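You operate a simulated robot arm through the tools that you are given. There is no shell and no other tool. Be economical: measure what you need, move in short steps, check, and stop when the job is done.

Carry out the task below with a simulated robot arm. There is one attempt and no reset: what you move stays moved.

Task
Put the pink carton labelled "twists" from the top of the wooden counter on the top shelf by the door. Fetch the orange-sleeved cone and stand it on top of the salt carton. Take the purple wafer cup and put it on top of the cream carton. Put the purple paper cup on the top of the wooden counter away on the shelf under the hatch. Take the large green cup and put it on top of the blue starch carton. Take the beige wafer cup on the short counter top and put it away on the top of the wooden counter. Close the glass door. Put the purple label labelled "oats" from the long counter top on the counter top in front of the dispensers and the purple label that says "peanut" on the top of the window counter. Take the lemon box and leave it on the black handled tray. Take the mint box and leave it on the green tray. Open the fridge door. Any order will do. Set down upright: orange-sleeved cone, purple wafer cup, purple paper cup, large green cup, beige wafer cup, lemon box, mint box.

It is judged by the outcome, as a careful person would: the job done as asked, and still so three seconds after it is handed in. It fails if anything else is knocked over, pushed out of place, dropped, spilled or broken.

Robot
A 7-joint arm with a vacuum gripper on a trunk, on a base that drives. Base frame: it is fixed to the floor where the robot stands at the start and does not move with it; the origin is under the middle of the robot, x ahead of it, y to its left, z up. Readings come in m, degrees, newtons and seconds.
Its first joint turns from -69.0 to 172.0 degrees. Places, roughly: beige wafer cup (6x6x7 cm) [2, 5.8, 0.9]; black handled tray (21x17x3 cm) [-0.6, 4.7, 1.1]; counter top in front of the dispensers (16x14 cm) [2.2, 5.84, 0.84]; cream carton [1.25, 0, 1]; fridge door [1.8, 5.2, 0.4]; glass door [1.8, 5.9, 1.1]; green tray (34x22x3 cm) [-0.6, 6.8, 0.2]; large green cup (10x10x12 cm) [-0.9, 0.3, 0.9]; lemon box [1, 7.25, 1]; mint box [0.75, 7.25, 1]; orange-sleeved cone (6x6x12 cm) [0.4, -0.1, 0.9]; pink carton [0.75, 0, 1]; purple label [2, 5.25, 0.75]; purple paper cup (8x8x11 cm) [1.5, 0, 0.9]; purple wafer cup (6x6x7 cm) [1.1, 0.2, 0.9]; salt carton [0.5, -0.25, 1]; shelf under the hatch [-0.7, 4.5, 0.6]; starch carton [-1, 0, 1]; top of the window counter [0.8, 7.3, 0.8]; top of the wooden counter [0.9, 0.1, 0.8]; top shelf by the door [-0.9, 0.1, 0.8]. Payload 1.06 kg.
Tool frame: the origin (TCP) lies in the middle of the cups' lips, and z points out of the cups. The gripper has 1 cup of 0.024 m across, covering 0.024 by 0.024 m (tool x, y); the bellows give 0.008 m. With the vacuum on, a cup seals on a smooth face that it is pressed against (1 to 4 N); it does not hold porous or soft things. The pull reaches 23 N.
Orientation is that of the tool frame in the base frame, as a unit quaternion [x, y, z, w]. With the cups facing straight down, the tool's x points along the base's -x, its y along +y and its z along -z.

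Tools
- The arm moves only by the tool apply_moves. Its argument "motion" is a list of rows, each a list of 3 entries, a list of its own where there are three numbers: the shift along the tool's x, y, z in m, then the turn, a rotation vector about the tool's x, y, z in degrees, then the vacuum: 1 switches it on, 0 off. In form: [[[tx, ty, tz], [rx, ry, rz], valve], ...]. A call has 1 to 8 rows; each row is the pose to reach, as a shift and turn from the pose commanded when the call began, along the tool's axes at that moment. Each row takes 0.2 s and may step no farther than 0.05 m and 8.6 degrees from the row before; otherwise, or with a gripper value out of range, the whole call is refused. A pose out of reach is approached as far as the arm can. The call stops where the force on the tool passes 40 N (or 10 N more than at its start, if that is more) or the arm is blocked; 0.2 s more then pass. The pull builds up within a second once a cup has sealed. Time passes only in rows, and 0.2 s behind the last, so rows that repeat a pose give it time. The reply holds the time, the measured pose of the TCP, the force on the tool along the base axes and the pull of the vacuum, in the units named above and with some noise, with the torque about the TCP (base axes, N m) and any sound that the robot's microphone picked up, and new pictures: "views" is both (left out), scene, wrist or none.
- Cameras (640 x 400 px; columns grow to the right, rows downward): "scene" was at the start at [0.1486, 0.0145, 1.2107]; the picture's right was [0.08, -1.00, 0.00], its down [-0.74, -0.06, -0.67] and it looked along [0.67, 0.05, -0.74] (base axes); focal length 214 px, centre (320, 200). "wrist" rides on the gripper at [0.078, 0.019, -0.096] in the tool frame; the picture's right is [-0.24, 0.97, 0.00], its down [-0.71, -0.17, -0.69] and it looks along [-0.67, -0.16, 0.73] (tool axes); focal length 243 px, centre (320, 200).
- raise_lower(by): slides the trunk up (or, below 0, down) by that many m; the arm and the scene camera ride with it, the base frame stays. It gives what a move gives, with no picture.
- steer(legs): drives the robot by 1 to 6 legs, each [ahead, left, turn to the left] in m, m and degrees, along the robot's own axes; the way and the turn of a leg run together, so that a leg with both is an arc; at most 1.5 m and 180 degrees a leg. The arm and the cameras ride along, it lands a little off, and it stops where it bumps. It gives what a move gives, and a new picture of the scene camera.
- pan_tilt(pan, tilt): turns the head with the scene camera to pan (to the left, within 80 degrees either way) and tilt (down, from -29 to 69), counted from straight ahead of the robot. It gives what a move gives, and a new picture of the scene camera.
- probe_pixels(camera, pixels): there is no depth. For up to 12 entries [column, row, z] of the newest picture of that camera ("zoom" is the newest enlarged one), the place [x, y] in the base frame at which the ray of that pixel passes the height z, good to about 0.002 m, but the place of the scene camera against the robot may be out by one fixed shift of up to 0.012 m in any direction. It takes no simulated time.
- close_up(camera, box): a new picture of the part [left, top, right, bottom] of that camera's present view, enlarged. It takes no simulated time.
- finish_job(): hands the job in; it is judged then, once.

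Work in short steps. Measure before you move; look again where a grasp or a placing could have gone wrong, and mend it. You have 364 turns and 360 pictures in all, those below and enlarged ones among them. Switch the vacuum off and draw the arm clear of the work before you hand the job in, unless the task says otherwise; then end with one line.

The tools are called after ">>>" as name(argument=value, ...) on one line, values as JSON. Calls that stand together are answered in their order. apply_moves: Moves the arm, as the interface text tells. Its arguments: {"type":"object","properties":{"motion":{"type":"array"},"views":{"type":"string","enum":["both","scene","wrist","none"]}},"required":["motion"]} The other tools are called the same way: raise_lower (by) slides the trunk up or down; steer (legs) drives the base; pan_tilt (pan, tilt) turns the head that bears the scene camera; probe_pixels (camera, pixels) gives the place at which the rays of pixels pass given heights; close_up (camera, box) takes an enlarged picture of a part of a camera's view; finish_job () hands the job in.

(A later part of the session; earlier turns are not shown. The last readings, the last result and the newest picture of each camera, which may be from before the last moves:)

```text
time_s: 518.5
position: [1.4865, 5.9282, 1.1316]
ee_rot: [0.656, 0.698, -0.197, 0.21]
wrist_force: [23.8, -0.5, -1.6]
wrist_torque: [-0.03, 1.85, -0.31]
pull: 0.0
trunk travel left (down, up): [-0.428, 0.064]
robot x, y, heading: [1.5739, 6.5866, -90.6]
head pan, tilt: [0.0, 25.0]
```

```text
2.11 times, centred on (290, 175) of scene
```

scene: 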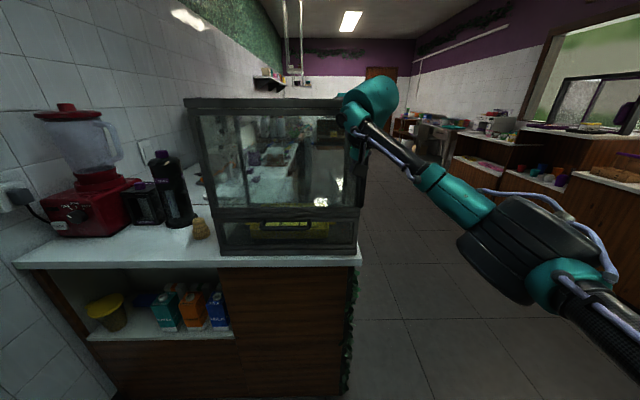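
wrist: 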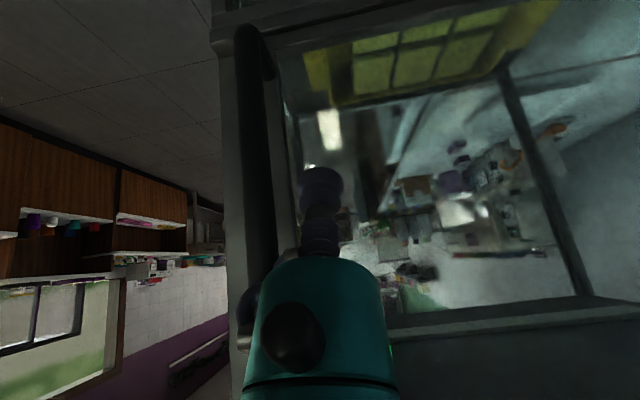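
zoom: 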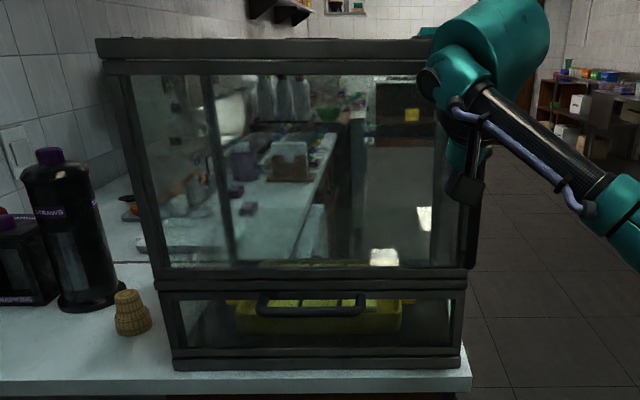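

The panel is aligned with the case and hits its stop (24 N): closed. I back the tool away: +x, then +y.

>>> steer(legs=[[0, 0.05, 0], [-0.15, 0, 0]])

>>> close_up(camera="scene", box=[160, 80, 420, 270])

```text
time_s: 520.5
position: [1.5331, 6.0765, 1.1319]
ee_rot: [0.657, 0.697, -0.196, 0.211]
wrist_force: [0.0, 0.4, -0.1]
wrist_torque: [0.02, 0.02, -0.01]
pull: 0.1
trunk travel left (down, up): [-0.428, 0.064]
robot x, y, heading: [1.6288, 6.738, -91.2]
head pan, tilt: [0.0, 25.0]
```

scene: 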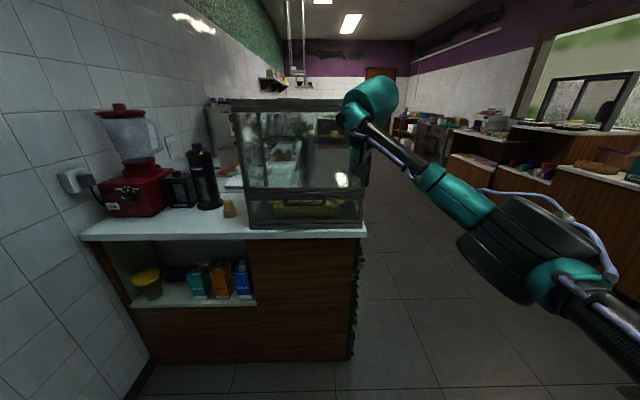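

```text
2.11 times, centred on (290, 175) of scene
```

zoom: 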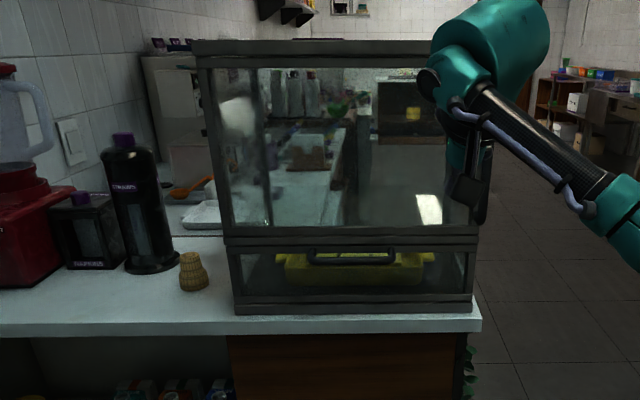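

Door closed. Next the oats label. I level the tool again, then drive around to the long counter.

>>> apply_moves(motion=[[[0.0166, 0, -0.0112], [0, 8.5, 0], 0], [[0.0332, 0, -0.0224], [0, 17, 0], 0], [[0.0497, 0, -0.0336], [0, 25.5, 0], 0], [[0.0663, 0, -0.0447], [0, 34, 0], 0]], views="none")

>>> steer(legs=[[0, -0.75, 0]])

```text
time_s: 521.5
position: [1.5289, 6.1573, 1.1309]
ee_rot: [0.686, 0.728, 0.005, -0.003]
wrist_force: [0.9, -1.1, -0.7]
wrist_torque: [0.0, 0.0, 0.02]
pull: 0.1
trunk travel left (down, up): [-0.428, 0.064]
robot x, y, heading: [1.6328, 6.7396, -91.2]
head pan, tilt: [0.0, 25.0]
```

```text
time_s: 528.6
position: [0.785, 6.1616, 1.1317]
ee_rot: [0.677, 0.736, 0.004, -0.001]
wrist_force: [-0.6, -0.7, -0.6]
wrist_torque: [-0.02, -0.02, 0.02]
pull: 0.2
trunk travel left (down, up): [-0.428, 0.064]
robot x, y, heading: [0.8677, 6.7438, -90.0]
head pan, tilt: [0.0, 25.0]
```

scene: 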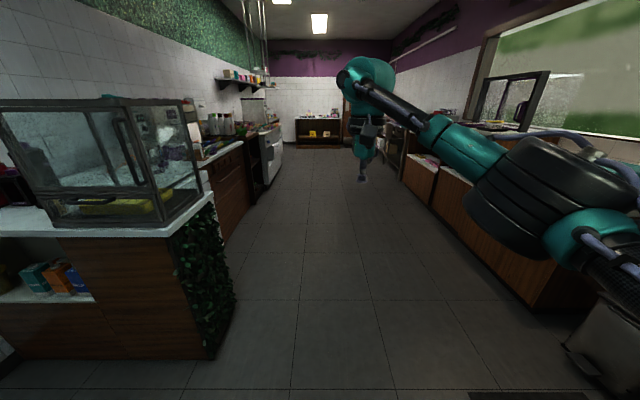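

I drive 1.5 m along the aisle and turn to heading +10°.

>>> steer(legs=[[1.5, 0, 0], [0, 0, 100]])

>>> pan_tilt(pan=0, tilt=35)

```text
time_s: 540.3
position: [1.4698, 5.2368, 1.1321]
ee_rot: [-0.125, 0.992, 0.002, -0.005]
wrist_force: [0.5, -1.0, 1.0]
wrist_torque: [0.02, 0.0, 0.03]
pull: 0.1
trunk travel left (down, up): [-0.428, 0.064]
robot x, y, heading: [0.8861, 5.222, 9.9]
head pan, tilt: [0.0, 25.0]
```

scene: 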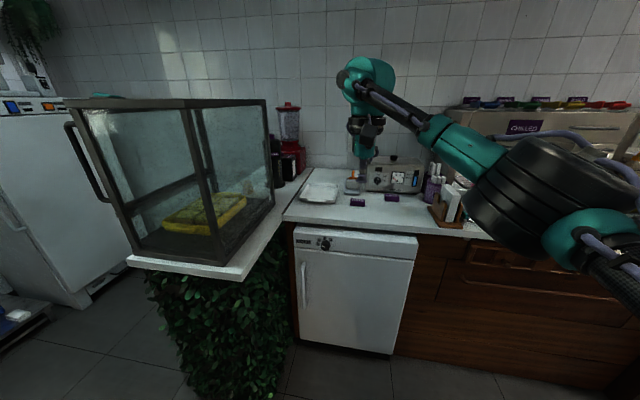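

```text
time_s: 541.0
position: [1.4683, 5.2355, 1.1324]
ee_rot: [-0.125, 0.992, 0.002, -0.005]
wrist_force: [0.4, -0.4, -0.1]
wrist_torque: [0.04, -0.01, 0.02]
pull: 0.2
trunk travel left (down, up): [-0.428, 0.064]
robot x, y, heading: [0.8828, 5.223, 9.8]
head pan, tilt: [0.0, 35.0]
```

scene: 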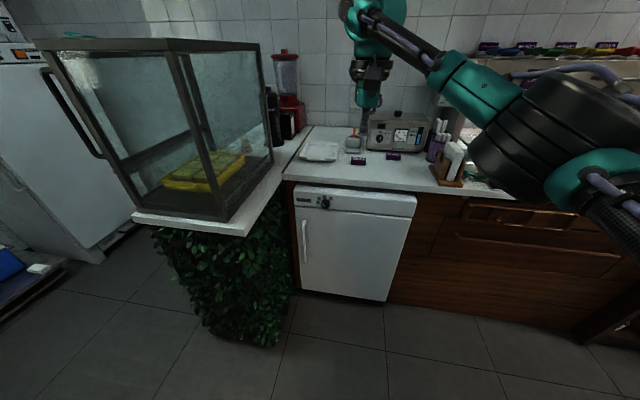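

I approach oats at (1.934,5.229) with a slight extra turn for clearance, then lower.

>>> steer(legs=[[0.453, -0.1086, 0], [0, 0, 2.2]])

>>> raise_lower(by=-0.17)

>>> apply_moves(motion=[[[0, 0, 0], [0, 0, 0], 0]], views="wrist")

```text
time_s: 544.3
position: [1.9599, 5.232, 1.1319]
ee_rot: [-0.144, 0.99, 0.002, -0.005]
wrist_force: [0.3, 0.2, 0.5]
wrist_torque: [-0.03, 0.0, 0.01]
pull: 0.0
trunk travel left (down, up): [-0.428, 0.064]
robot x, y, heading: [1.374, 5.2008, 12.0]
head pan, tilt: [0.0, 35.0]
```

scene: 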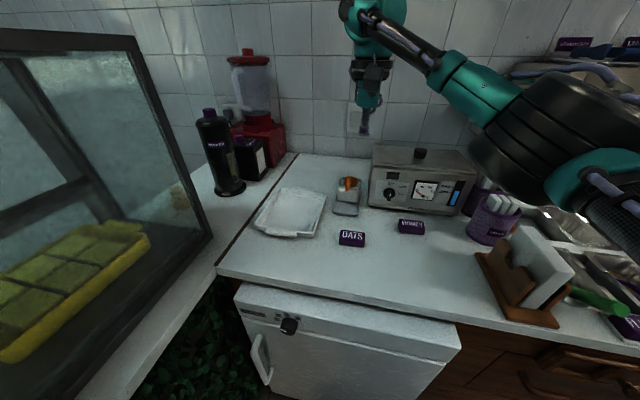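

```text
time_s: 546.2
position: [1.96, 5.2324, 0.9619]
ee_rot: [-0.143, 0.99, 0.003, -0.004]
wrist_force: [-0.5, 0.7, -0.2]
wrist_torque: [-0.02, -0.01, -0.01]
pull: 0.0
trunk travel left (down, up): [-0.258, 0.234]
robot x, y, heading: [1.3723, 5.1989, 12.0]
head pan, tilt: [0.0, 35.0]
```

```text
time_s: 546.6
position: [1.9604, 5.2333, 0.9619]
ee_rot: [-0.143, 0.99, 0.002, -0.004]
wrist_force: [0.1, 0.3, 0.0]
wrist_torque: [0.0, -0.01, -0.01]
pull: 0.0
trunk travel left (down, up): [-0.258, 0.234]
robot x, y, heading: [1.3742, 5.1984, 11.7]
head pan, tilt: [0.0, 35.0]
```

wrist: 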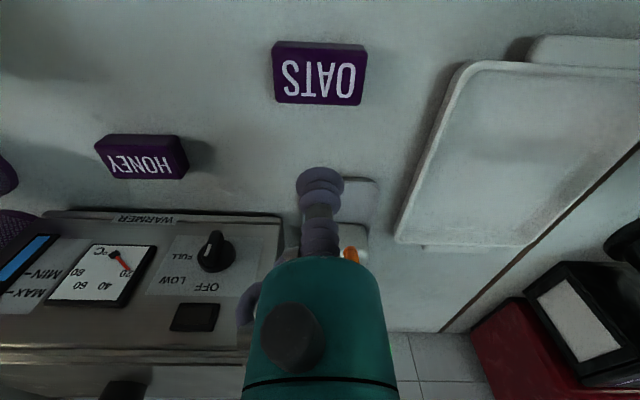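

I probe the oats block.

>>> probe_pixels(camera="wrist", pixels=[[319, 75, 0.865], [276, 48, 0.865], [366, 50, 0.865], [274, 102, 0.865], [361, 103, 0.865]])

```text
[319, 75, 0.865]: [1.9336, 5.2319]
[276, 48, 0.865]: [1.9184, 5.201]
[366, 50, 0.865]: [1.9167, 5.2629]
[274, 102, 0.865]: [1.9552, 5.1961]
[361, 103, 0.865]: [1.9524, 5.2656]
```

I back 2.4 cm, lower and press.

>>> steer(legs=[[-0.0243, 0.0036, 0]])

>>> raise_lower(by=-0.067)

>>> apply_moves(motion=[[[0, 0, 0.01], [0, 0, 0], 1], [[0, 0, 0.018], [0, 0, 0], 1], [[0, 0, 0.024], [0, 0, 0], 1], [[0, 0, 0.028], [0, 0, 0], 1], [[0, 0, 0.031], [0, 0, 0], 1]], views="none")

```text
time_s: 547.4
position: [1.9348, 5.2328, 0.9622]
ee_rot: [-0.144, 0.99, 0.001, -0.005]
wrist_force: [0.9, 0.6, 0.8]
wrist_torque: [0.0, 0.0, 0.01]
pull: 0.0
trunk travel left (down, up): [-0.258, 0.234]
robot x, y, heading: [1.3538, 5.1962, 12.1]
head pan, tilt: [0.0, 35.0]
```

scene: 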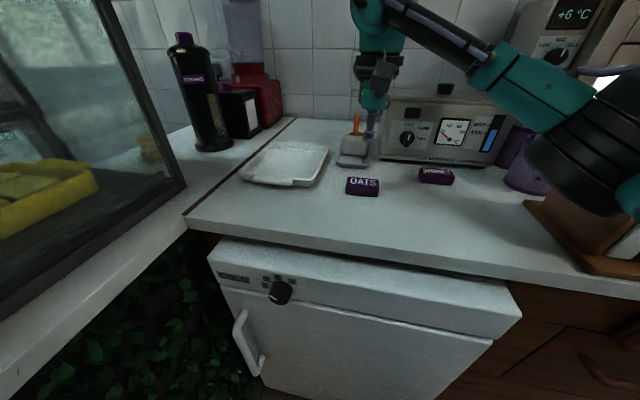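

```text
time_s: 548.5
position: [1.9339, 5.2319, 0.8955]
ee_rot: [-0.143, 0.99, 0.002, -0.004]
wrist_force: [-0.9, -0.6, 0.4]
wrist_torque: [-0.03, -0.01, -0.02]
pull: 0.0
trunk travel left (down, up): [-0.191, 0.301]
robot x, y, heading: [1.3509, 5.198, 11.7]
head pan, tilt: [0.0, 35.0]
```

```text
time_s: 549.7
position: [1.9337, 5.2309, 0.866]
ee_rot: [-0.143, 0.99, 0.002, -0.002]
wrist_force: [7.9, 2.2, 21.3]
wrist_torque: [-0.07, 0.03, -0.03]
pull: 22.7
trunk travel left (down, up): [-0.191, 0.301]
robot x, y, heading: [1.3479, 5.196, 12.0]
head pan, tilt: [0.0, 35.0]
```

Sealed. I lift and drive around to the north side of the short counter.

>>> raise_lower(by=0.22)

>>> steer(legs=[[-0.6, -0.05, 0], [0, 0, -102], [-1.45, 0, 0]])

```text
time_s: 552.0
position: [1.9358, 5.231, 1.0835]
ee_rot: [-0.144, 0.99, 0.002, -0.006]
wrist_force: [0.3, 0.0, -0.9]
wrist_torque: [0.03, 0.0, 0.02]
pull: 22.9
trunk travel left (down, up): [-0.411, 0.081]
robot x, y, heading: [1.3495, 5.1963, 12.0]
head pan, tilt: [0.0, 35.0]
```

```text
time_s: 566.5
position: [0.7275, 5.9029, 1.0832]
ee_rot: [0.665, 0.747, 0.006, -0.002]
wrist_force: [0.2, -0.1, -0.9]
wrist_torque: [0.0, 0.0, 0.0]
pull: 22.7
trunk travel left (down, up): [-0.411, 0.081]
robot x, y, heading: [0.7955, 6.4844, -87.9]
head pan, tilt: [0.0, 35.0]
```

scene: 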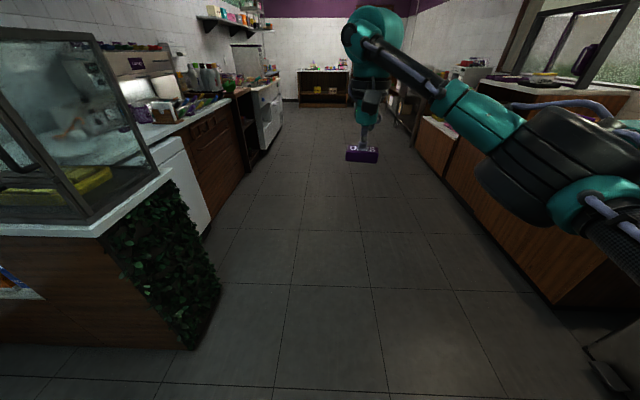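

I back to y≈6.68 first (to clear the case), then go left along the corridor.

>>> steer(legs=[[-0.19, 0, -2], [0, 1.27, 0]])

```text
time_s: 579.2
position: [1.9898, 6.0972, 1.0846]
ee_rot: [0.679, 0.734, 0.005, -0.002]
wrist_force: [-0.4, -0.7, -0.3]
wrist_torque: [0.01, 0.01, -0.02]
pull: 22.8
trunk travel left (down, up): [-0.411, 0.081]
robot x, y, heading: [2.081, 6.6759, -90.0]
head pan, tilt: [0.0, 35.0]
```

scene: 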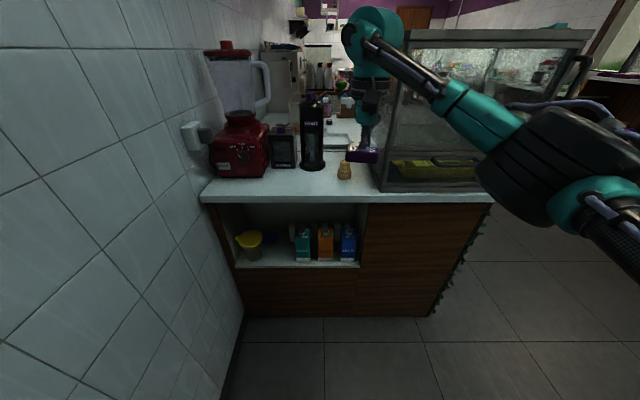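

I measure the area in front of the dispensers and the beige cup.

>>> probe_pixels(camera="scene", pixels=[[205, 200, 0.84], [380, 200, 0.84], [313, 171, 0.84], [284, 168, 0.84], [240, 178, 0.84], [344, 179, 0.84], [344, 162, 0.91], [290, 185, 0.84]])

>>> close_up(camera="scene", box=[190, 60, 410, 220])

```text
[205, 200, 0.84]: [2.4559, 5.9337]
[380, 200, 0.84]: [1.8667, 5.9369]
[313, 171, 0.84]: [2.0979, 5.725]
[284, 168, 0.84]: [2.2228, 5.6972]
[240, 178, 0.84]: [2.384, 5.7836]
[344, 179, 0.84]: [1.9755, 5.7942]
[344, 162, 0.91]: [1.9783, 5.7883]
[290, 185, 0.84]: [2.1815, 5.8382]
```

```text
2.50 times, centred on (300, 140) of scene
```

zoom: 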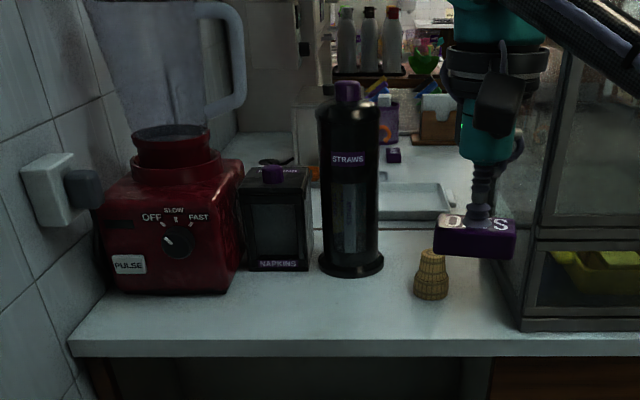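

I turn +15° and drive so the label hangs over (2.17,5.845), in front of the dispensers.

>>> steer(legs=[[0, 0, 15], [0.2466, -0.038, 0]])

>>> raise_lower(by=-0.16)

>>> apply_moves(motion=[[[0, 0, 0.01], [0, 0, 0], 1]], views="both")

```text
time_s: 581.9
position: [2.1627, 5.8482, 1.0837]
ee_rot: [0.582, 0.813, 0.006, -0.003]
wrist_force: [-0.8, -0.9, -0.7]
wrist_torque: [-0.01, -0.02, 0.0]
pull: 23.0
trunk travel left (down, up): [-0.411, 0.081]
robot x, y, heading: [2.1045, 6.4331, -75.7]
head pan, tilt: [0.0, 35.0]
```

scene: 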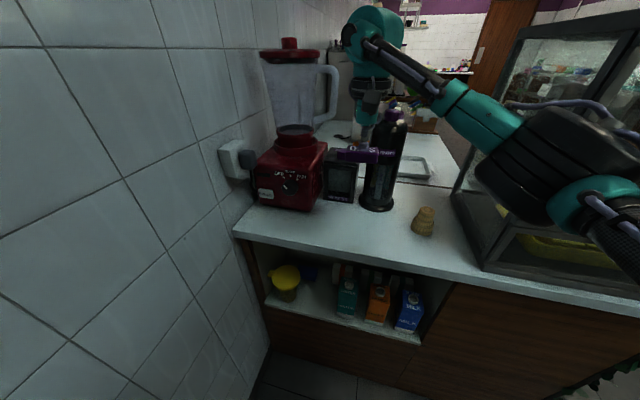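

```text
time_s: 583.7
position: [2.1621, 5.8498, 0.9241]
ee_rot: [0.581, 0.814, 0.005, -0.003]
wrist_force: [-0.1, 0.0, -1.2]
wrist_torque: [-0.01, 0.03, 0.01]
pull: 22.8
trunk travel left (down, up): [-0.251, 0.241]
robot x, y, heading: [2.1046, 6.4348, -75.5]
head pan, tilt: [0.0, 35.0]
```

```text
time_s: 584.1
position: [2.1626, 5.8518, 0.9142]
ee_rot: [0.581, 0.814, 0.004, -0.003]
wrist_force: [0.4, -0.1, -0.6]
wrist_torque: [-0.01, -0.02, 0.01]
pull: 23.0
trunk travel left (down, up): [-0.251, 0.241]
robot x, y, heading: [2.1037, 6.4314, -75.8]
head pan, tilt: [0.0, 35.0]
```

scene: 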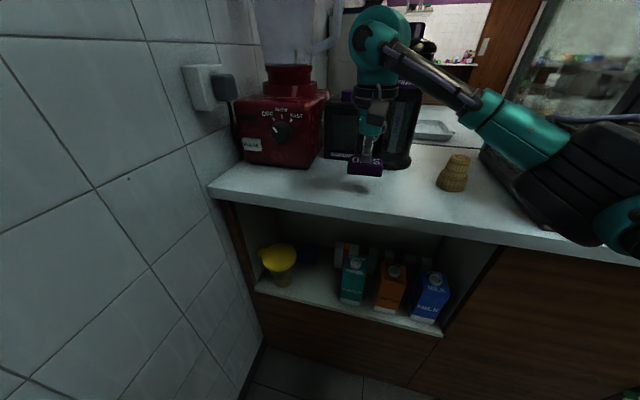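
wrist: 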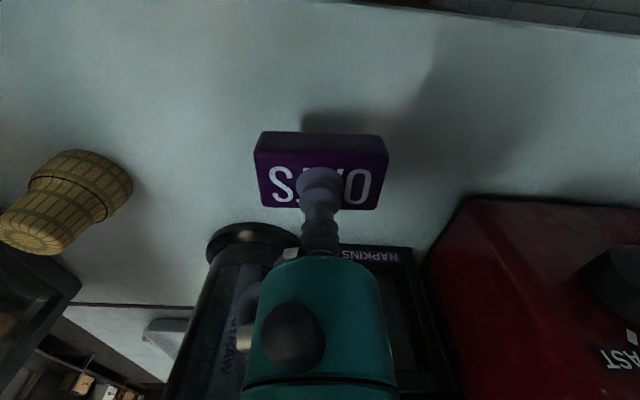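

Good spot. I shift 2 cm toward +x and lower to the counter.

>>> apply_moves(motion=[[[-0.0065, 0.019, 0.015], [0, 0, 0], 1], [[-0.0065, 0.019, 0.03], [0, 0, 0], 1], [[-0.0065, 0.019, 0.039], [0, 0, 0], 1], [[-0.0065, 0.019, 0.044], [0, 0, 0], 1], [[-0.0065, 0.019, 0.048], [0, 0, 0], 1]], views="none")

```text
time_s: 585.3
position: [2.1833, 5.8522, 0.8676]
ee_rot: [0.581, 0.814, 0.003, -0.001]
wrist_force: [-0.5, -0.7, 20.5]
wrist_torque: [-0.01, 0.05, -0.01]
pull: 23.1
trunk travel left (down, up): [-0.251, 0.241]
robot x, y, heading: [2.1047, 6.4348, -76.0]
head pan, tilt: [0.0, 35.0]
```

Landed. I release and lift.

>>> apply_moves(motion=[[[0, 0, -0.002], [0, 0, 0], 0], [[0, 0, -0.002], [0, 0, 0], 0], [[0, 0, -0.006], [0, 0, 0], 0], [[0, 0, -0.03], [0, 0, 0], 0], [[0, 0, -0.07], [0, 0, 0], 0]], views="none")

>>> raise_lower(by=0.2)

>>> steer(legs=[[-0.25, 0, 0], [0, 0, -24]])

```text
time_s: 586.5
position: [2.1842, 5.8504, 0.9338]
ee_rot: [0.582, 0.813, 0.005, -0.002]
wrist_force: [-0.1, 0.2, -0.6]
wrist_torque: [-0.02, -0.02, 0.0]
pull: 0.1
trunk travel left (down, up): [-0.251, 0.241]
robot x, y, heading: [2.104, 6.4309, -75.5]
head pan, tilt: [0.0, 35.0]
```

```text
time_s: 588.6
position: [2.1827, 5.8487, 1.1344]
ee_rot: [0.581, 0.814, 0.005, -0.003]
wrist_force: [0.1, -0.2, -0.7]
wrist_torque: [-0.03, 0.0, 0.0]
pull: 0.1
trunk travel left (down, up): [-0.451, 0.041]
robot x, y, heading: [2.1048, 6.4316, -75.4]
head pan, tilt: [0.0, 35.0]
```

```text
time_s: 591.8
position: [1.8695, 6.1148, 1.1353]
ee_rot: [0.742, 0.671, 0.005, -0.001]
wrist_force: [0.7, -0.5, 0.3]
wrist_torque: [-0.01, -0.02, 0.04]
pull: 0.0
trunk travel left (down, up): [-0.451, 0.041]
robot x, y, heading: [2.0448, 6.6778, -100.2]
head pan, tilt: [0.0, 35.0]
```

scene: 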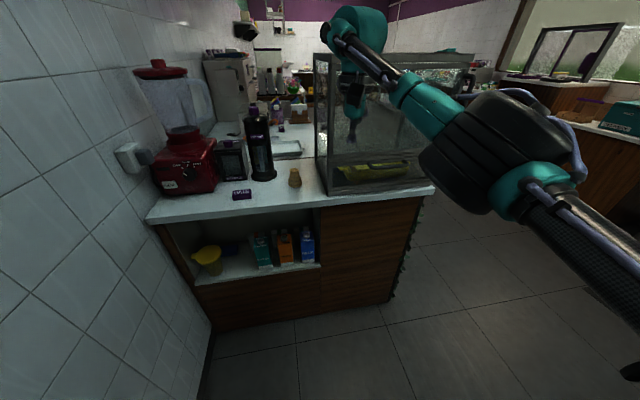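

Oats in place. I move first sideways (+x), then forward to near the beige cup, clearing the case corner.

>>> steer(legs=[[-0.019, 0.11, 0], [0.261, 0.047, 0]])

>>> apply_moves(motion=[[[0, 0, 0], [0, 0, 0], 0]], views="wrist")

```text
time_s: 594.9
position: [1.9801, 5.8506, 1.1351]
ee_rot: [0.741, 0.671, 0.006, -0.002]
wrist_force: [-0.3, -0.5, -0.6]
wrist_torque: [0.03, -0.02, -0.01]
pull: 0.1
trunk travel left (down, up): [-0.451, 0.041]
robot x, y, heading: [2.1509, 6.4147, -100.3]
head pan, tilt: [0.0, 35.0]
```

scene: 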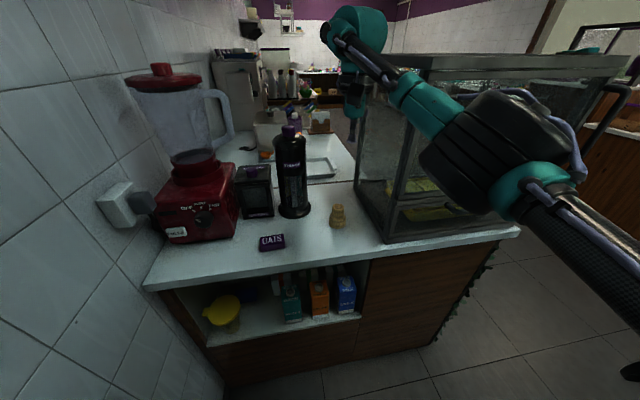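

```text
time_s: 595.2
position: [1.9803, 5.8512, 1.1356]
ee_rot: [0.741, 0.671, 0.005, -0.001]
wrist_force: [-0.6, -0.5, -1.2]
wrist_torque: [0.01, -0.02, 0.03]
pull: 0.1
trunk travel left (down, up): [-0.451, 0.041]
robot x, y, heading: [2.1549, 6.4123, -100.2]
head pan, tilt: [0.0, 35.0]
```

wrist: 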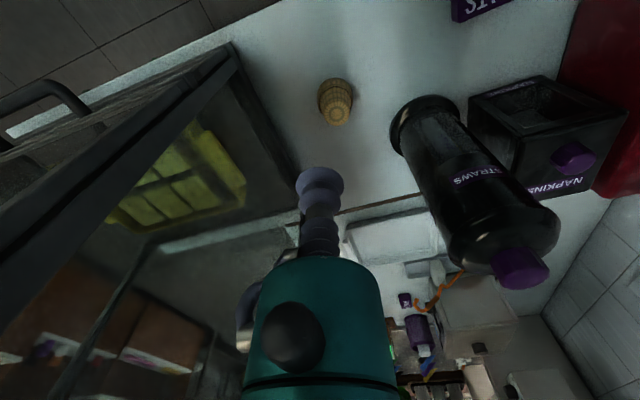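

Beige cup top at about (336,112). I probe it.

>>> close_up(camera="wrist", box=[280, 50, 400, 150])

>>> probe_pixels(camera="wrist", pixels=[[336, 112, 0.91], [336, 115, 0.91], [335, 90, 0.842], [226, 50, 0.9]])

```text
4.00 times, centred on (340, 100) of wrist
```

zoom: 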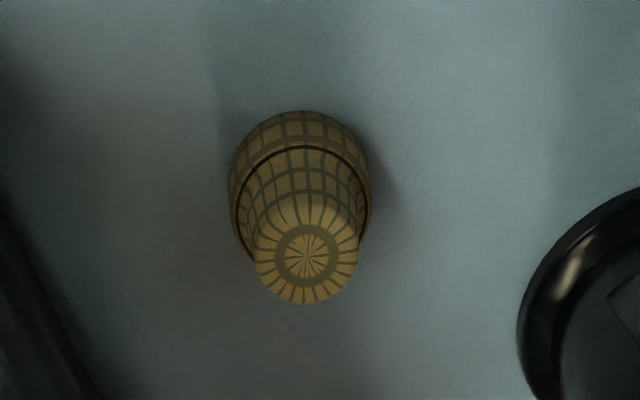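

```text
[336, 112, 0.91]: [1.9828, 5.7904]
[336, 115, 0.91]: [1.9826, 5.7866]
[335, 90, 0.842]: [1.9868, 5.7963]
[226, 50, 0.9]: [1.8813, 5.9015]
```

Target (1.983,5.789). I move forward 6 cm and lower 0.18.

>>> steer(legs=[[0.0605, 0.014, 0]])

>>> raise_lower(by=-0.18)

>>> apply_moves(motion=[[[0, 0, 0], [0, 0, 0], 0]], views="wrist")

```text
time_s: 596.2
position: [1.983, 5.7871, 1.1343]
ee_rot: [0.741, 0.671, 0.006, -0.002]
wrist_force: [0.5, 0.3, 0.2]
wrist_torque: [0.04, 0.01, -0.03]
pull: 0.1
trunk travel left (down, up): [-0.451, 0.041]
robot x, y, heading: [2.1518, 6.3502, -100.0]
head pan, tilt: [0.0, 35.0]
```

scene: 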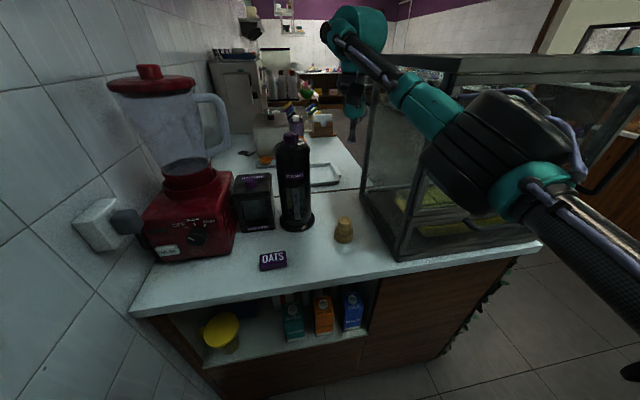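

```text
time_s: 598.2
position: [1.9831, 5.7881, 0.9562]
ee_rot: [0.741, 0.671, 0.005, -0.001]
wrist_force: [0.5, 0.5, -0.3]
wrist_torque: [0.0, 0.0, -0.01]
pull: 0.0
trunk travel left (down, up): [-0.271, 0.221]
robot x, y, heading: [2.1538, 6.3521, -100.2]
head pan, tilt: [0.0, 35.0]
```

```text
time_s: 598.6
position: [1.9837, 5.7889, 0.9564]
ee_rot: [0.741, 0.671, 0.005, -0.001]
wrist_force: [-0.9, -0.4, 0.1]
wrist_torque: [-0.01, 0.02, -0.01]
pull: 0.0
trunk travel left (down, up): [-0.271, 0.221]
robot x, y, heading: [2.1555, 6.3513, -100.1]
head pan, tilt: [0.0, 35.0]
```

wrist: 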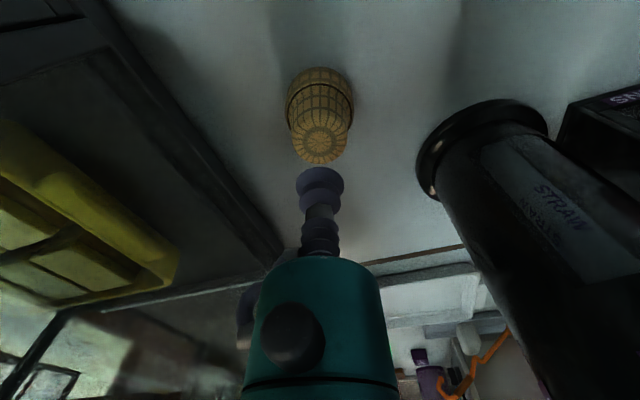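

>>> probe_pixels(camera="wrist", pixels=[[320, 144, 0.91], [320, 144, 0.915]])

>>> apply_moves(motion=[[[0, 0, 0.012], [0, 0, 0], 1], [[0, 0, 0.022], [0, 0, 0], 1], [[0, 0, 0.03], [0, 0, 0], 1], [[0, 0, 0.036], [0, 0, 0], 1], [[0, 0, 0.041], [0, 0, 0], 1]], views="none")

```text
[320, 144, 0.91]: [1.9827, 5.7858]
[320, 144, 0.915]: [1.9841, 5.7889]
```

```text
time_s: 599.8
position: [1.9831, 5.7885, 0.916]
ee_rot: [0.742, 0.671, 0.004, 0.0]
wrist_force: [0.5, -0.4, 3.2]
wrist_torque: [-0.03, 0.03, 0.03]
pull: 22.5
trunk travel left (down, up): [-0.271, 0.221]
robot x, y, heading: [2.1538, 6.3491, -100.4]
head pan, tilt: [0.0, 35.0]
```

Sealed. I lift, back straight out, straighten and go back to the aisle.

>>> raise_lower(by=0.22)

>>> steer(legs=[[-0.295, -0.053, 0], [0, 0, 10], [0, -1.4, 0]])

```text
time_s: 602.2
position: [1.9852, 5.8024, 1.1884]
ee_rot: [0.741, 0.67, -0.033, 0.027]
wrist_force: [-0.7, -0.1, -0.3]
wrist_torque: [0.0, 0.02, -0.01]
pull: 22.7
trunk travel left (down, up): [-0.491, 0.001]
robot x, y, heading: [2.1535, 6.3539, -100.6]
head pan, tilt: [0.0, 35.0]
```

```text
time_s: 617.1
position: [0.6789, 6.0659, 1.188]
ee_rot: [0.671, 0.74, -0.031, 0.031]
wrist_force: [-0.9, -0.1, -0.4]
wrist_torque: [-0.01, 0.02, 0.0]
pull: 22.8
trunk travel left (down, up): [-0.491, 0.001]
robot x, y, heading: [0.7357, 6.6379, -89.2]
head pan, tilt: [0.0, 35.0]
```

scene: 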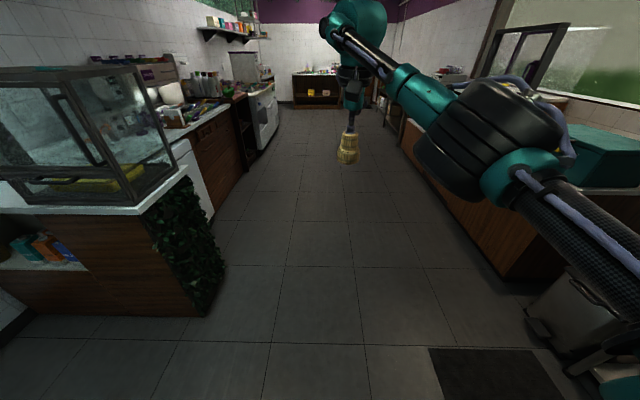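

I drive 5.35 m down the aisle to the wooden counter.

>>> steer(legs=[[1.35, 0, -0.8], [1.35, 0, 0], [1.35, 0, 0], [1.3, 0, 0]])

>>> pan_tilt(pan=0, tilt=50)

```text
time_s: 642.8
position: [1.0036, 0.6917, 1.1879]
ee_rot: [0.654, 0.755, -0.03, 0.032]
wrist_force: [-0.5, 0.2, 0.1]
wrist_torque: [0.0, 0.02, -0.01]
pull: 22.9
trunk travel left (down, up): [-0.491, 0.001]
robot x, y, heading: [1.0363, 1.2652, -86.1]
head pan, tilt: [0.0, 35.0]
```

scene: 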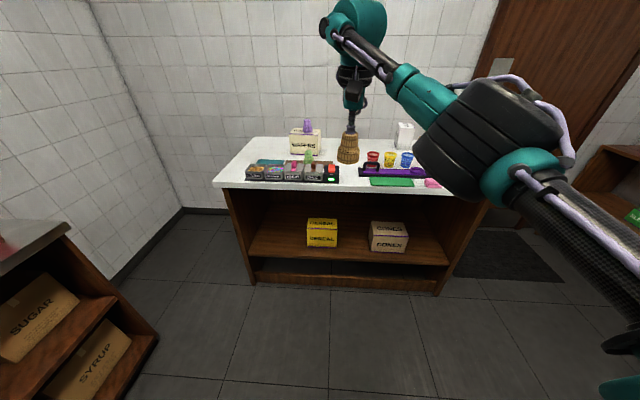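

```text
time_s: 643.6
position: [1.0038, 0.6915, 1.1875]
ee_rot: [0.653, 0.756, -0.03, 0.032]
wrist_force: [0.2, 0.3, -0.4]
wrist_torque: [-0.01, 0.01, 0.0]
pull: 23.4
trunk travel left (down, up): [-0.491, 0.001]
robot x, y, heading: [1.0391, 1.2678, -86.3]
head pan, tilt: [0.0, 50.0]
```

scene: 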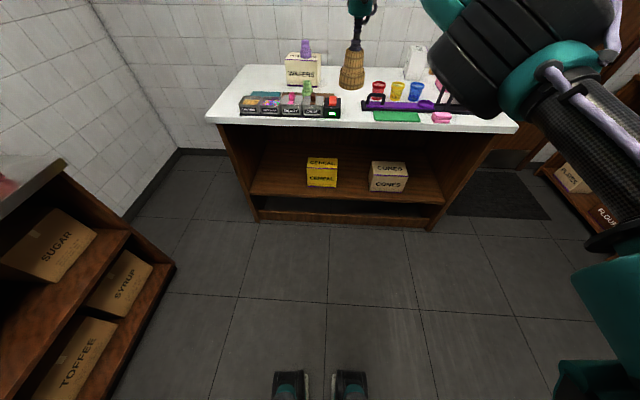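

I level the tool and move to hang the cup above the free spot (0.95,0.03).

>>> steer(legs=[[0.645, -0.0965, 0]])

>>> apply_moves(motion=[[[0, 0, 0.02], [0, 2.5, 0], 1], [[0, 0, 0.04], [0, 5, 0], 1]], views="scene")

```text
time_s: 647.2
position: [0.95, 0.0366, 1.1883]
ee_rot: [0.654, 0.756, -0.03, 0.032]
wrist_force: [0.4, 0.2, -0.4]
wrist_torque: [0.01, 0.01, 0.02]
pull: 22.4
trunk travel left (down, up): [-0.491, 0.001]
robot x, y, heading: [0.9832, 0.6112, -86.3]
head pan, tilt: [0.0, 50.0]
```

scene: 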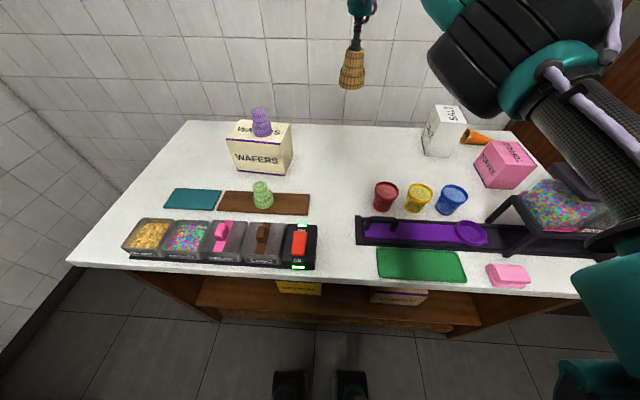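

```text
time_s: 647.8
position: [0.949, 0.0352, 1.1464]
ee_rot: [0.654, 0.756, -0.002, 0.0]
wrist_force: [-1.2, 0.3, -1.0]
wrist_torque: [-0.03, -0.04, 0.0]
pull: 22.7
trunk travel left (down, up): [-0.491, 0.001]
robot x, y, heading: [0.9811, 0.6121, -86.3]
head pan, tilt: [0.0, 50.0]
```

scene: 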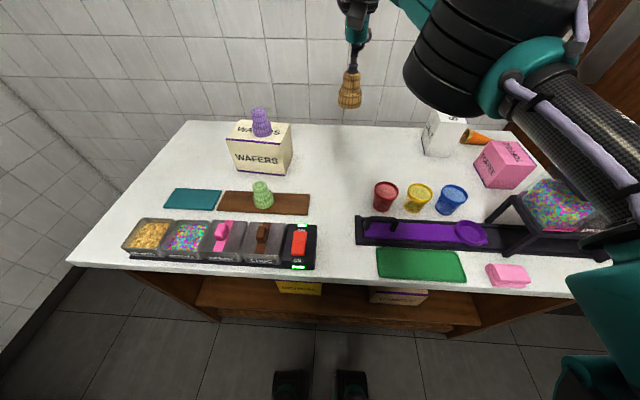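

Before lowering I check the dispenser stand's nearest corner versus my upper arm.

>>> probe_pixels(camera="scene", pixels=[[488, 222, 0.85], [516, 196, 0.95], [525, 235, 0.9], [548, 178, 1.05], [383, 208, 0.85], [480, 140, 0.87], [350, 105, 1.08]])

>>> pan_tilt(pan=-50, tilt=35)

>>> apply_moves(motion=[[[0, 0, 0], [0, 0, 0], 1], [[0, 0, 0], [0, 0, 0], 1]], views="scene")

```text
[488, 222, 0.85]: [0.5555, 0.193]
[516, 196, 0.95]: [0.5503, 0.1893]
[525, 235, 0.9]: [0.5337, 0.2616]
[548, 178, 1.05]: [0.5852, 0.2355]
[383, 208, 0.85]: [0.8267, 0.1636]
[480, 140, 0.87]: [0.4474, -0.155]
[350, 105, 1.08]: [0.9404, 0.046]
```

```text
time_s: 649.0
position: [0.9504, 0.0353, 1.1466]
ee_rot: [0.654, 0.756, -0.001, -0.001]
wrist_force: [0.1, 0.0, -0.1]
wrist_torque: [0.03, 0.04, -0.02]
pull: 22.3
trunk travel left (down, up): [-0.491, 0.001]
robot x, y, heading: [0.9797, 0.6124, -86.6]
head pan, tilt: [-50.0, 35.0]
```

scene: 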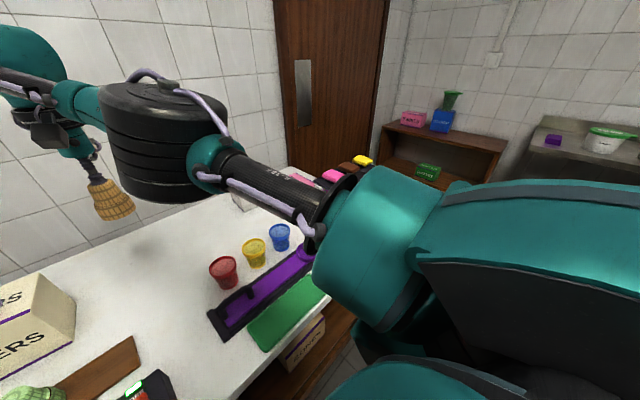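

```text
time_s: 649.6
position: [0.9496, 0.037, 1.1468]
ee_rot: [0.654, 0.756, -0.001, -0.001]
wrist_force: [0.0, -0.1, 0.3]
wrist_torque: [0.03, 0.04, 0.01]
pull: 22.7
trunk travel left (down, up): [-0.491, 0.001]
robot x, y, heading: [0.979, 0.6112, -86.7]
head pan, tilt: [-50.0, 35.0]
```

scene: 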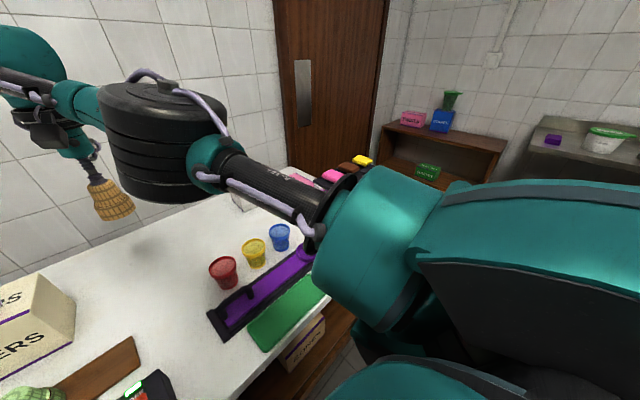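

I lower in two stages to watch the elbow over the tray handle: first 0.12.

>>> raise_lower(by=-0.12)

>>> apply_moves(motion=[[[0, 0, 0], [0, 0, 0], 1]], views="scene")

```text
time_s: 651.1
position: [0.9512, 0.0343, 1.0296]
ee_rot: [0.654, 0.756, -0.001, -0.002]
wrist_force: [0.4, 0.4, 0.1]
wrist_torque: [0.01, 0.01, -0.03]
pull: 23.0
trunk travel left (down, up): [-0.371, 0.121]
robot x, y, heading: [0.979, 0.6135, -86.5]
head pan, tilt: [-50.0, 35.0]
```

```text
time_s: 651.5
position: [0.9508, 0.034, 1.0288]
ee_rot: [0.654, 0.757, -0.001, -0.001]
wrist_force: [0.5, 0.0, -1.1]
wrist_torque: [-0.01, -0.01, 0.0]
pull: 22.5
trunk travel left (down, up): [-0.371, 0.121]
robot x, y, heading: [0.983, 0.6088, -86.1]
head pan, tilt: [-50.0, 35.0]
```

scene: 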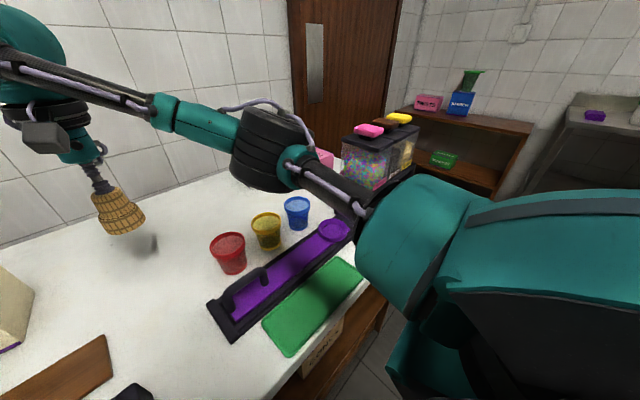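

The elbow now hangs near the cups, so lowering here is risky. I'll place the cup from the counter's free front end instead. I raise again and drive around.

>>> raise_lower(by=0.115)

>>> steer(legs=[[-0.5, 0, 0], [0, -1.3, 0]])

>>> steer(legs=[[0, 0, 86]])

```text
time_s: 653.0
position: [0.95, 0.034, 1.1431]
ee_rot: [0.653, 0.758, -0.001, -0.002]
wrist_force: [-0.1, 0.2, -0.1]
wrist_torque: [-0.03, 0.0, 0.02]
pull: 22.8
trunk travel left (down, up): [-0.486, 0.006]
robot x, y, heading: [0.9789, 0.609, -86.2]
head pan, tilt: [-50.0, 35.0]
```

```text
time_s: 667.4
position: [-0.4108, 0.4619, 1.1442]
ee_rot: [0.658, 0.753, -0.001, -0.001]
wrist_force: [0.4, 0.0, -0.2]
wrist_torque: [0.01, 0.0, 0.02]
pull: 22.8
trunk travel left (down, up): [-0.486, 0.006]
robot x, y, heading: [-0.3758, 1.0374, -86.6]
head pan, tilt: [-50.0, 35.0]
```

scene: 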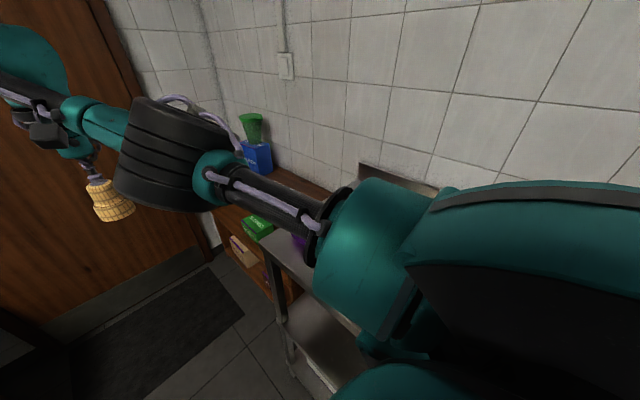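

```text
time_s: 671.4
position: [0.1966, 0.9428, 1.1441]
ee_rot: [-0.018, 1.0, -0.002, 0.0]
wrist_force: [0.3, -0.1, -1.4]
wrist_torque: [0.02, -0.03, -0.01]
pull: 22.6
trunk travel left (down, up): [-0.486, 0.006]
robot x, y, heading: [-0.3716, 1.0367, -2.5]
head pan, tilt: [-50.0, 35.0]
```

scene: 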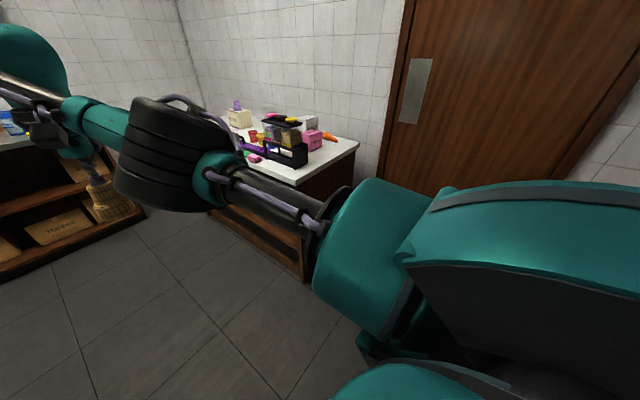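

I move along (−y) in front of the counter's end, then will go forward.

>>> steer(legs=[[0.06, -0.862, 2.5]])

>>> pan_tilt(pan=0, tilt=50)

>>> apply_moves(motion=[[[0, 0, 0], [0, 0, 0], 1]], views="scene")

```text
time_s: 679.6
position: [0.2423, 0.0803, 1.1445]
ee_rot: [-0.044, 0.999, -0.002, 0.0]
wrist_force: [0.2, 0.3, 0.9]
wrist_torque: [0.02, 0.01, 0.0]
pull: 23.1
trunk travel left (down, up): [-0.486, 0.006]
robot x, y, heading: [-0.3285, 0.1449, 0.4]
head pan, tilt: [-50.0, 35.0]
```

scene: 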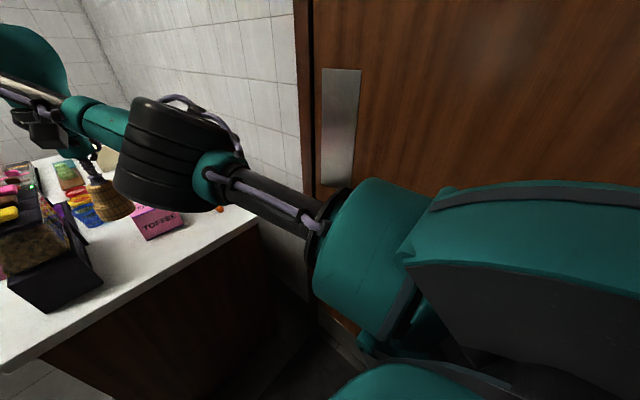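

```text
time_s: 680.7
position: [0.2427, 0.0804, 1.1426]
ee_rot: [-0.044, 0.999, -0.001, 0.0]
wrist_force: [-0.2, 0.8, 0.9]
wrist_torque: [-0.02, 0.0, 0.01]
pull: 22.4
trunk travel left (down, up): [-0.486, 0.006]
robot x, y, heading: [-0.3308, 0.1441, 0.5]
head pan, tilt: [0.0, 50.0]
```

scene: 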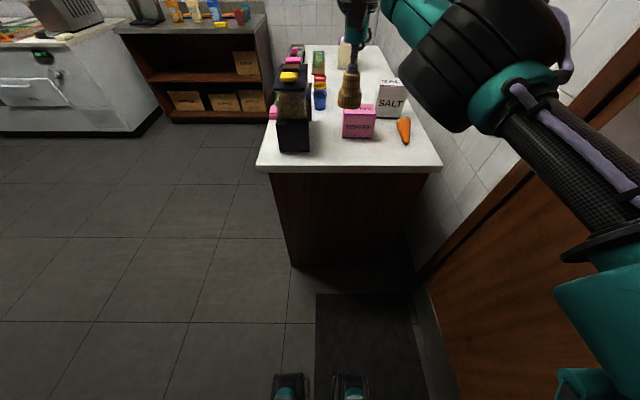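

```text
time_s: 681.1
position: [0.2424, 0.0798, 1.1437]
ee_rot: [-0.045, 0.999, -0.002, 0.0]
wrist_force: [0.0, -0.4, 0.7]
wrist_torque: [0.01, 0.0, -0.01]
pull: 23.0
trunk travel left (down, up): [-0.486, 0.006]
robot x, y, heading: [-0.3309, 0.1452, 0.4]
head pan, tilt: [0.0, 50.0]
```

scene: 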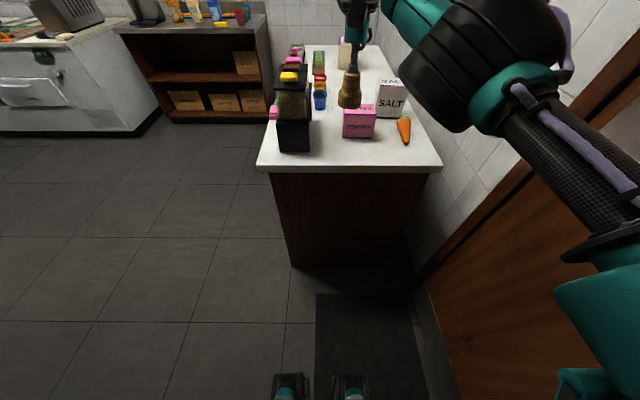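

Now forward 0.118, then lower toward the counter's free front area (0.36,0.08).

>>> steer(legs=[[0.116, 0, 0]])

>>> raise_lower(by=-0.2)

>>> apply_moves(motion=[[[0, 0, 0.008], [0, 0, 0], 1]], views="wrist")

```text
time_s: 682.4
position: [0.3596, 0.0812, 1.1424]
ee_rot: [-0.044, 0.999, -0.002, -0.001]
wrist_force: [0.6, -0.1, 0.8]
wrist_torque: [-0.01, 0.0, -0.01]
pull: 23.0
trunk travel left (down, up): [-0.486, 0.006]
robot x, y, heading: [-0.2142, 0.1443, 0.7]
head pan, tilt: [0.0, 50.0]
```

scene: 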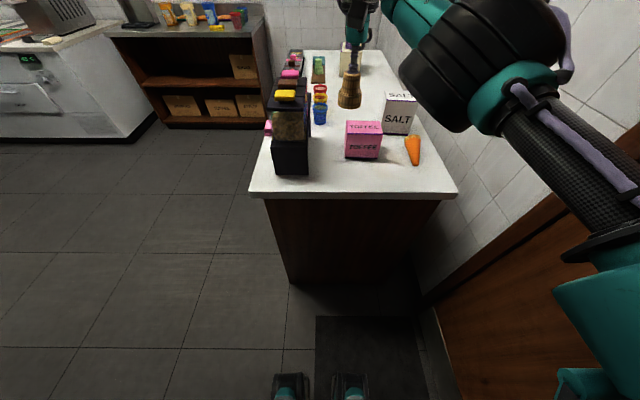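

```text
time_s: 684.5
position: [0.3599, 0.08, 0.9446]
ee_rot: [-0.045, 0.999, -0.002, 0.0]
wrist_force: [0.5, -0.5, 0.0]
wrist_torque: [0.03, -0.01, 0.01]
pull: 22.7
trunk travel left (down, up): [-0.286, 0.206]
robot x, y, heading: [-0.218, 0.1399, 0.3]
head pan, tilt: [0.0, 50.0]
```

```text
time_s: 684.9
position: [0.3583, 0.0814, 0.9358]
ee_rot: [-0.045, 0.999, -0.002, 0.0]
wrist_force: [1.2, -0.7, -0.5]
wrist_torque: [-0.02, 0.01, 0.01]
pull: 22.9
trunk travel left (down, up): [-0.286, 0.206]
robot x, y, heading: [-0.2151, 0.145, 0.0]
head pan, tilt: [0.0, 50.0]
```

wrist: 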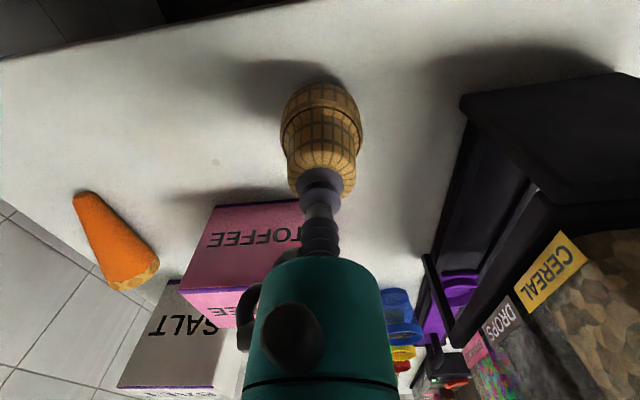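

Clear spot. I go down in small steps.

>>> apply_moves(motion=[[[0, 0, 0.008], [0, 0, 0], 1], [[0, 0, 0.014], [0, 0, 0], 1], [[0, 0, 0.018], [0, 0, 0], 1], [[0, 0, 0.021], [0, 0, 0], 1]], views="none")

```text
time_s: 685.9
position: [0.3587, 0.0808, 0.9156]
ee_rot: [-0.045, 0.999, -0.002, 0.001]
wrist_force: [0.8, 0.2, 2.8]
wrist_torque: [0.03, 0.0, 0.01]
pull: 23.2
trunk travel left (down, up): [-0.286, 0.206]
robot x, y, heading: [-0.2131, 0.1453, 0.3]
head pan, tilt: [0.0, 50.0]
```

>>> apply_moves(motion=[[[0, 0, 0.002], [0, 0, 0], 1], [[0, 0, 0.0], [0, 0, 0], 0], [[0, 0, 0.0], [0, 0, 0], 0], [[0, 0, -0.003], [0, 0, 0], 0], [[0, 0, -0.02], [0, 0, 0], 0], [[0, 0, -0.06], [0, 0, 0], 0]], views="wrist")

```text
time_s: 687.3
position: [0.362, 0.0795, 0.9742]
ee_rot: [-0.044, 0.999, -0.001, -0.001]
wrist_force: [-0.3, 0.3, 0.2]
wrist_torque: [0.02, 0.02, 0.01]
pull: 0.0
trunk travel left (down, up): [-0.286, 0.206]
robot x, y, heading: [-0.2126, 0.146, 0.5]
head pan, tilt: [0.0, 50.0]
```

wrist: 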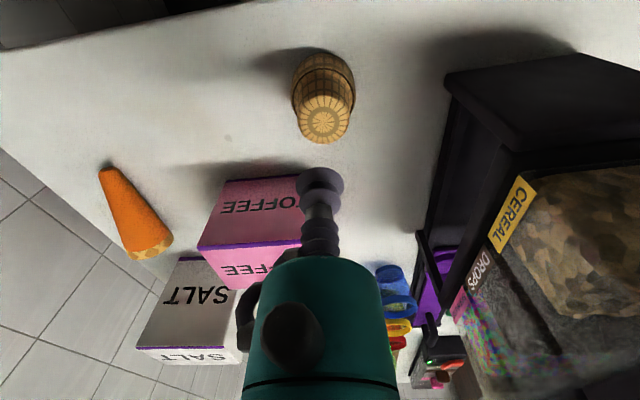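

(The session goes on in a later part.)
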